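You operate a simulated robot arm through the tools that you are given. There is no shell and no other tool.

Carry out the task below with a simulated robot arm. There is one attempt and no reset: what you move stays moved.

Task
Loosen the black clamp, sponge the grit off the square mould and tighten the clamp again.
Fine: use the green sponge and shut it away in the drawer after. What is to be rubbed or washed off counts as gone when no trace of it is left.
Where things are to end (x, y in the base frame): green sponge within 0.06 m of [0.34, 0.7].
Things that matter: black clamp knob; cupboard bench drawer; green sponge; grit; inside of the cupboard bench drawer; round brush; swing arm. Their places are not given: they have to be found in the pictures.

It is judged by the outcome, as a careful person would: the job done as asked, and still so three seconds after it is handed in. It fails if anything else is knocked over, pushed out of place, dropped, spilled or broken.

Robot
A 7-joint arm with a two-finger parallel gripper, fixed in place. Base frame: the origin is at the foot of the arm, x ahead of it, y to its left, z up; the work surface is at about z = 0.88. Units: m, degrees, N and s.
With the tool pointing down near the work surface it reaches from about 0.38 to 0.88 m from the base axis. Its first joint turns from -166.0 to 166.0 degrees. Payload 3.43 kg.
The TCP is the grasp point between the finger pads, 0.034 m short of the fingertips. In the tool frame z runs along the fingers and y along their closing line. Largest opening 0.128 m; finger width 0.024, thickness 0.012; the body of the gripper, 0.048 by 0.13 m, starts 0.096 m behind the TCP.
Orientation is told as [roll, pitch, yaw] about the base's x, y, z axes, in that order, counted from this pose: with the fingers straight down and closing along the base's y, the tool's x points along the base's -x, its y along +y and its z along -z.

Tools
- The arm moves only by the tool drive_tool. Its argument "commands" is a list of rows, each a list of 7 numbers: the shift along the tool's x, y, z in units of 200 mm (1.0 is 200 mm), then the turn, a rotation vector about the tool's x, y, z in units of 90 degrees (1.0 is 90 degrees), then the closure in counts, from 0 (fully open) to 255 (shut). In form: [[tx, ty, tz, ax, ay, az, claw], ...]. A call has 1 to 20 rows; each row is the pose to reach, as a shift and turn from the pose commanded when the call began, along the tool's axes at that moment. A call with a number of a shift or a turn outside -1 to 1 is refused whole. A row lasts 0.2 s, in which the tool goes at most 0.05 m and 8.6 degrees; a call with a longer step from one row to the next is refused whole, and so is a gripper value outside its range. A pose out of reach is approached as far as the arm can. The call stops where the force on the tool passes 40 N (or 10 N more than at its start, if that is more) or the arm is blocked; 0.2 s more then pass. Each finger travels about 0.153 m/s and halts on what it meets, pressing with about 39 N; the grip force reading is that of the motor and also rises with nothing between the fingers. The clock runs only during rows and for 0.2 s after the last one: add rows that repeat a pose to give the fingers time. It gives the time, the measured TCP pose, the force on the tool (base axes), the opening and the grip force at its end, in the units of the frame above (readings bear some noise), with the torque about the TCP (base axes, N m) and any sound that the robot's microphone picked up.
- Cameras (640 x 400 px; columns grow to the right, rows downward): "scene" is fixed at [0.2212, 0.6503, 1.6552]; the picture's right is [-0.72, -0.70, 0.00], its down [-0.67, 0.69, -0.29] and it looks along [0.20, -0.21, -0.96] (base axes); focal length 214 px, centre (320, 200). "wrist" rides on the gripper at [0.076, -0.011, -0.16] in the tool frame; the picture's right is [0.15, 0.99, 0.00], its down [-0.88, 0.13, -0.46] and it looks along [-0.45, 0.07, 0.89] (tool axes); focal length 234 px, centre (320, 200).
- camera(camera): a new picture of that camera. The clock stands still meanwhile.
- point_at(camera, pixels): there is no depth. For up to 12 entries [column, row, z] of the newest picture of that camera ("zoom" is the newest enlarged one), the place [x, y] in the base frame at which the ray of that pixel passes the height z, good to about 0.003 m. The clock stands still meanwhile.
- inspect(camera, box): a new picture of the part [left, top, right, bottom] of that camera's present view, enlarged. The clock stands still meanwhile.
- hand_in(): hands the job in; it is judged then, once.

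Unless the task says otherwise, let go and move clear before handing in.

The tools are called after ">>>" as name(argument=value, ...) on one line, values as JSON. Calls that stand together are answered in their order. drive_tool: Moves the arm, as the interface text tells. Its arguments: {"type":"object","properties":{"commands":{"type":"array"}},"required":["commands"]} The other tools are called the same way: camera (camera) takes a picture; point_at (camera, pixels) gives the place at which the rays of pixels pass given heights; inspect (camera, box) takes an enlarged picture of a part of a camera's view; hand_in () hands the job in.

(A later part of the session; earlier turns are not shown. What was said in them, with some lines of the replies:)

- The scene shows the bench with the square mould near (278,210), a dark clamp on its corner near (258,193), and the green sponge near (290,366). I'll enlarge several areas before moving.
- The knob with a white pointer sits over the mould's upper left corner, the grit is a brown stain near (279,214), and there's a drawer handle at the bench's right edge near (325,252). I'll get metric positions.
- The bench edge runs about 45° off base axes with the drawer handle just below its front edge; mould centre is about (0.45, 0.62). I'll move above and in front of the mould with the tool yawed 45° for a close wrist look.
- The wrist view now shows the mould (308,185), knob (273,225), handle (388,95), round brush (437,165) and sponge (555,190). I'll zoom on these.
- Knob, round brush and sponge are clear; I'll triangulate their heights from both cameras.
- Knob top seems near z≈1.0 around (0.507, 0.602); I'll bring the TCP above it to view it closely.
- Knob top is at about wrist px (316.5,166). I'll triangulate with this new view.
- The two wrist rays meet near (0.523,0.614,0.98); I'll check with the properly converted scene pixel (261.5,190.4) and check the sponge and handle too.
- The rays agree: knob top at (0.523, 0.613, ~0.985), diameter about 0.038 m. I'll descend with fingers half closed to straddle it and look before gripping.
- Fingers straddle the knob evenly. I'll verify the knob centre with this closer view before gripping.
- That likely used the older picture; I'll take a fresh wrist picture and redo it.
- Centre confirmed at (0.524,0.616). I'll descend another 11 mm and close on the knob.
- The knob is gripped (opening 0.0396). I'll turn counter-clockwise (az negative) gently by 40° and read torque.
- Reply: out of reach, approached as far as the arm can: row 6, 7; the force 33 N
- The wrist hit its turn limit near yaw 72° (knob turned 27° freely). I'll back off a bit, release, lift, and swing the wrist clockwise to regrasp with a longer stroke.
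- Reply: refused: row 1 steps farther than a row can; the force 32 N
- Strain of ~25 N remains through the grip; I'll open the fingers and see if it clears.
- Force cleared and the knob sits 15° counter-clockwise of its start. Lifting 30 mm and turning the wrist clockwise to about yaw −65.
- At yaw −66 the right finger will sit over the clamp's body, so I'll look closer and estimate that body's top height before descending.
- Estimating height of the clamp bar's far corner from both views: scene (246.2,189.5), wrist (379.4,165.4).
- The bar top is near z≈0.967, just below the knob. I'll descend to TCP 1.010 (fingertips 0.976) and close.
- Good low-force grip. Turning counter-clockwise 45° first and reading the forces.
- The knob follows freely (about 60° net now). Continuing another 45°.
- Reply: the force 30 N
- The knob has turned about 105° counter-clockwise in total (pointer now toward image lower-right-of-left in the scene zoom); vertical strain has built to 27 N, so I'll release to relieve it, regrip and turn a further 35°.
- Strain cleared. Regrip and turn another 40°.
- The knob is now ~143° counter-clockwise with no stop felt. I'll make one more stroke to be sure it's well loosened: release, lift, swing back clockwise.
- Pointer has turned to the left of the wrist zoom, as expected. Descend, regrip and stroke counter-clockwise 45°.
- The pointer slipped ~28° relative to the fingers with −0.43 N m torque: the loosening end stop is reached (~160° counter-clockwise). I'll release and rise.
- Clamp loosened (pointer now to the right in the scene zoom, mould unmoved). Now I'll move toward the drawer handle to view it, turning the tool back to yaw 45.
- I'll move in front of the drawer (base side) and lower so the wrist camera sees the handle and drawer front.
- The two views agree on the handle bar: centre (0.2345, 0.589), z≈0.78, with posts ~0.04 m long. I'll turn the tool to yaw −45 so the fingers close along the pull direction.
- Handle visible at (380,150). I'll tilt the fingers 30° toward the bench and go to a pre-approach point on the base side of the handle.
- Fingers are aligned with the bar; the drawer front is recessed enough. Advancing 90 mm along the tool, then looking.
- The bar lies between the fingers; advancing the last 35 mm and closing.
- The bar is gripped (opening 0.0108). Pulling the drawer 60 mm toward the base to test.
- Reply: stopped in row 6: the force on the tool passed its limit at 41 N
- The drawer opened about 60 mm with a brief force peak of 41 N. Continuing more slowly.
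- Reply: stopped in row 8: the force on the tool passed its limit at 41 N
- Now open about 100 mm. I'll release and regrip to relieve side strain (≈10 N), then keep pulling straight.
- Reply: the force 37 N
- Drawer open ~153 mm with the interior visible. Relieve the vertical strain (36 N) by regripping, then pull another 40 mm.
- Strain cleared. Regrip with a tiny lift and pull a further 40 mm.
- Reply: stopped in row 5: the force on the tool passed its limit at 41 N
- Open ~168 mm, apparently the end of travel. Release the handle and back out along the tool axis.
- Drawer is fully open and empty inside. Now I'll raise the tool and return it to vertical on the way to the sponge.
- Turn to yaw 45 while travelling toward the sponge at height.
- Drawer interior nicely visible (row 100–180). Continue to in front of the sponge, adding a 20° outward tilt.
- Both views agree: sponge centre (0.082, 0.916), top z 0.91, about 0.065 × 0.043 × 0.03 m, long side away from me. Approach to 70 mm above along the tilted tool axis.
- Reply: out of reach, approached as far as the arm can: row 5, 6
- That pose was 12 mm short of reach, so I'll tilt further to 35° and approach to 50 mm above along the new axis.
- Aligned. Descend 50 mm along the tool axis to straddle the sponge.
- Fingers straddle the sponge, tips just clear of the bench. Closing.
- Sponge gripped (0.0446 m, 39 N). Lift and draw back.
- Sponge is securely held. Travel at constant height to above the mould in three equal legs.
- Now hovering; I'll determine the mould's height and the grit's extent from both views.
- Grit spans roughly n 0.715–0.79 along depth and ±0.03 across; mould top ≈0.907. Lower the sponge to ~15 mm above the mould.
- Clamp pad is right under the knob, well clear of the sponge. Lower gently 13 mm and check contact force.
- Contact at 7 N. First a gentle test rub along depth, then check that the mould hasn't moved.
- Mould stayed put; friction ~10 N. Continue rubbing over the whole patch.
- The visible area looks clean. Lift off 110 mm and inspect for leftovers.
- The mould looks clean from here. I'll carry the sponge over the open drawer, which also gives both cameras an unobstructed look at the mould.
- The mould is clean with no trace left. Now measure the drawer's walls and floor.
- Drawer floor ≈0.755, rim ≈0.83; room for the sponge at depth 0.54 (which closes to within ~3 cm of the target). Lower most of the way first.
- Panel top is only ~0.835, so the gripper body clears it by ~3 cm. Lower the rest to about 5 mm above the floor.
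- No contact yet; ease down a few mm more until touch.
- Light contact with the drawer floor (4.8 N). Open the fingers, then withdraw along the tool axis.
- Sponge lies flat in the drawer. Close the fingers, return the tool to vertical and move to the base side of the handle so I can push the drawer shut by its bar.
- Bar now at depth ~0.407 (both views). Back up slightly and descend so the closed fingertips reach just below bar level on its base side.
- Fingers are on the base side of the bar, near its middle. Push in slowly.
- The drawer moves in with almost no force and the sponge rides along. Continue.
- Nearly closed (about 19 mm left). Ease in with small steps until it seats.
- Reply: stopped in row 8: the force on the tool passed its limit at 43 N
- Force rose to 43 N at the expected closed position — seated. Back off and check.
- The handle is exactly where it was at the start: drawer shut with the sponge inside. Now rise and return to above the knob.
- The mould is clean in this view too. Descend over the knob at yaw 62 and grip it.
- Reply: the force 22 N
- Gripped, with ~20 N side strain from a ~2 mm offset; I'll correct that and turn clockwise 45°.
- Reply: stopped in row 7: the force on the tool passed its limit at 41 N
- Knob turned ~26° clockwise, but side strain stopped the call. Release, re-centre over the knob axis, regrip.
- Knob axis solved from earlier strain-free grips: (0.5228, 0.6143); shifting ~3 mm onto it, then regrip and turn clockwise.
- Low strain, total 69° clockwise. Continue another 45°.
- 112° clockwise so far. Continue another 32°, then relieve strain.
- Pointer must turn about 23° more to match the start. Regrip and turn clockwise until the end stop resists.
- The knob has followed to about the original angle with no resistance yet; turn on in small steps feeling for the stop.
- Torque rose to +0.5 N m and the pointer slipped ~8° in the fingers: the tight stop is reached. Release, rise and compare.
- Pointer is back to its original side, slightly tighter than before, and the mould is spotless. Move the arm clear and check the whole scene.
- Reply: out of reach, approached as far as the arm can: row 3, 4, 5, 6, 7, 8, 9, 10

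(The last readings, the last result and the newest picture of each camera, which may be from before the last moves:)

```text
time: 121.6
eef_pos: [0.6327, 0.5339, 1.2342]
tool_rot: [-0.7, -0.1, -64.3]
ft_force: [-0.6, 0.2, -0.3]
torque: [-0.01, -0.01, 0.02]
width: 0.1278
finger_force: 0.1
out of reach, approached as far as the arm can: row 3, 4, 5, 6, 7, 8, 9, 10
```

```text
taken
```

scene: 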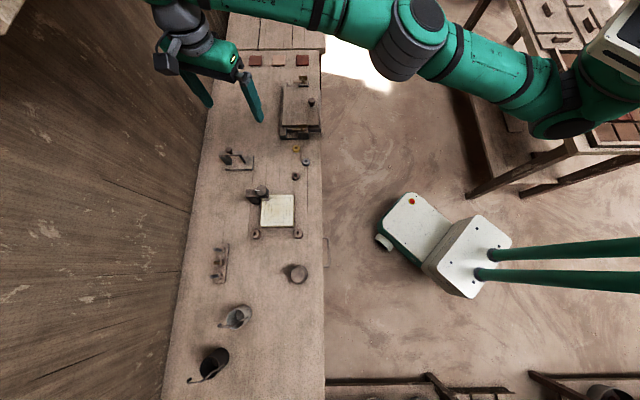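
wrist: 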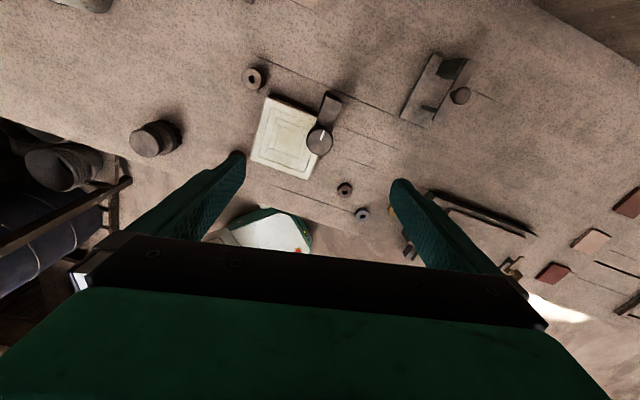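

Everything on the bench is in its original place, the handle is at (325,252) as at the start, and the gripper is clear. One last zoom on knob, mould and drawer.

>>> inspect(camera="scene", box=[245, 180, 310, 235])

>>> inspect(camera="scene", box=[290, 220, 360, 290])

```text
7.27 times, centred on (278, 208) of scene
```

zoom: 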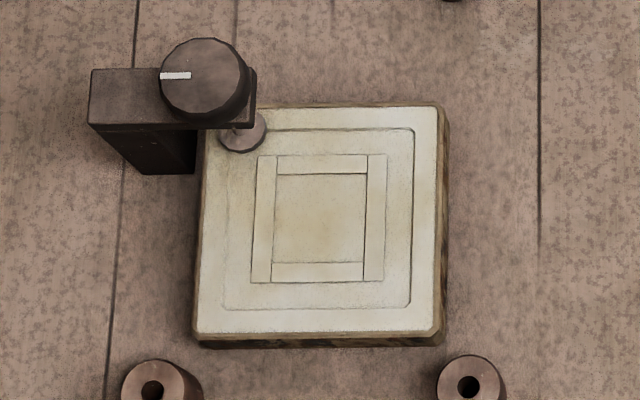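

```text
5.71 times, centred on (325, 255) of scene
```

zoom: 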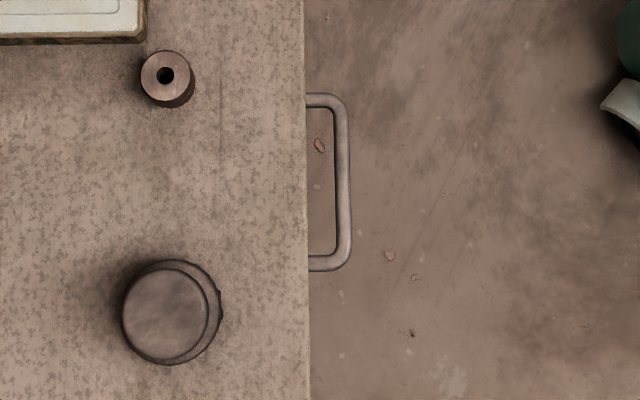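

The pad is pressed down again, the pointer is at the tight stop, the mould shows no trace of grit, and the drawer is fully shut. Handing in.

>>> hand_in()

```text
The job is handed in.
```

The job is handed in. The clamp was loosened, the grit sponged off the mould and the clamp tightened again. The green sponge is shut in the drawer.

- **Clamp:** I turned the black knob counter-clockwise to its end stop. After the rubbing I turned it back clockwise until it resisted. It now sits about 10° tighter than it did at the start.
- **Mould:** Both cameras show no trace of grit, and the mould did not move while being rubbed.
- **Sponge:** I last saw it lying flat in the open drawer. From there I reckon it is at about (0.324, 0.682), roughly 0.024 m from the target. I could not see it once the drawer was closed.
- **Drawer and bench:** The handle is exactly where it was in the first picture. The other things on the bench look undisturbed, and the gripper is open and clear.
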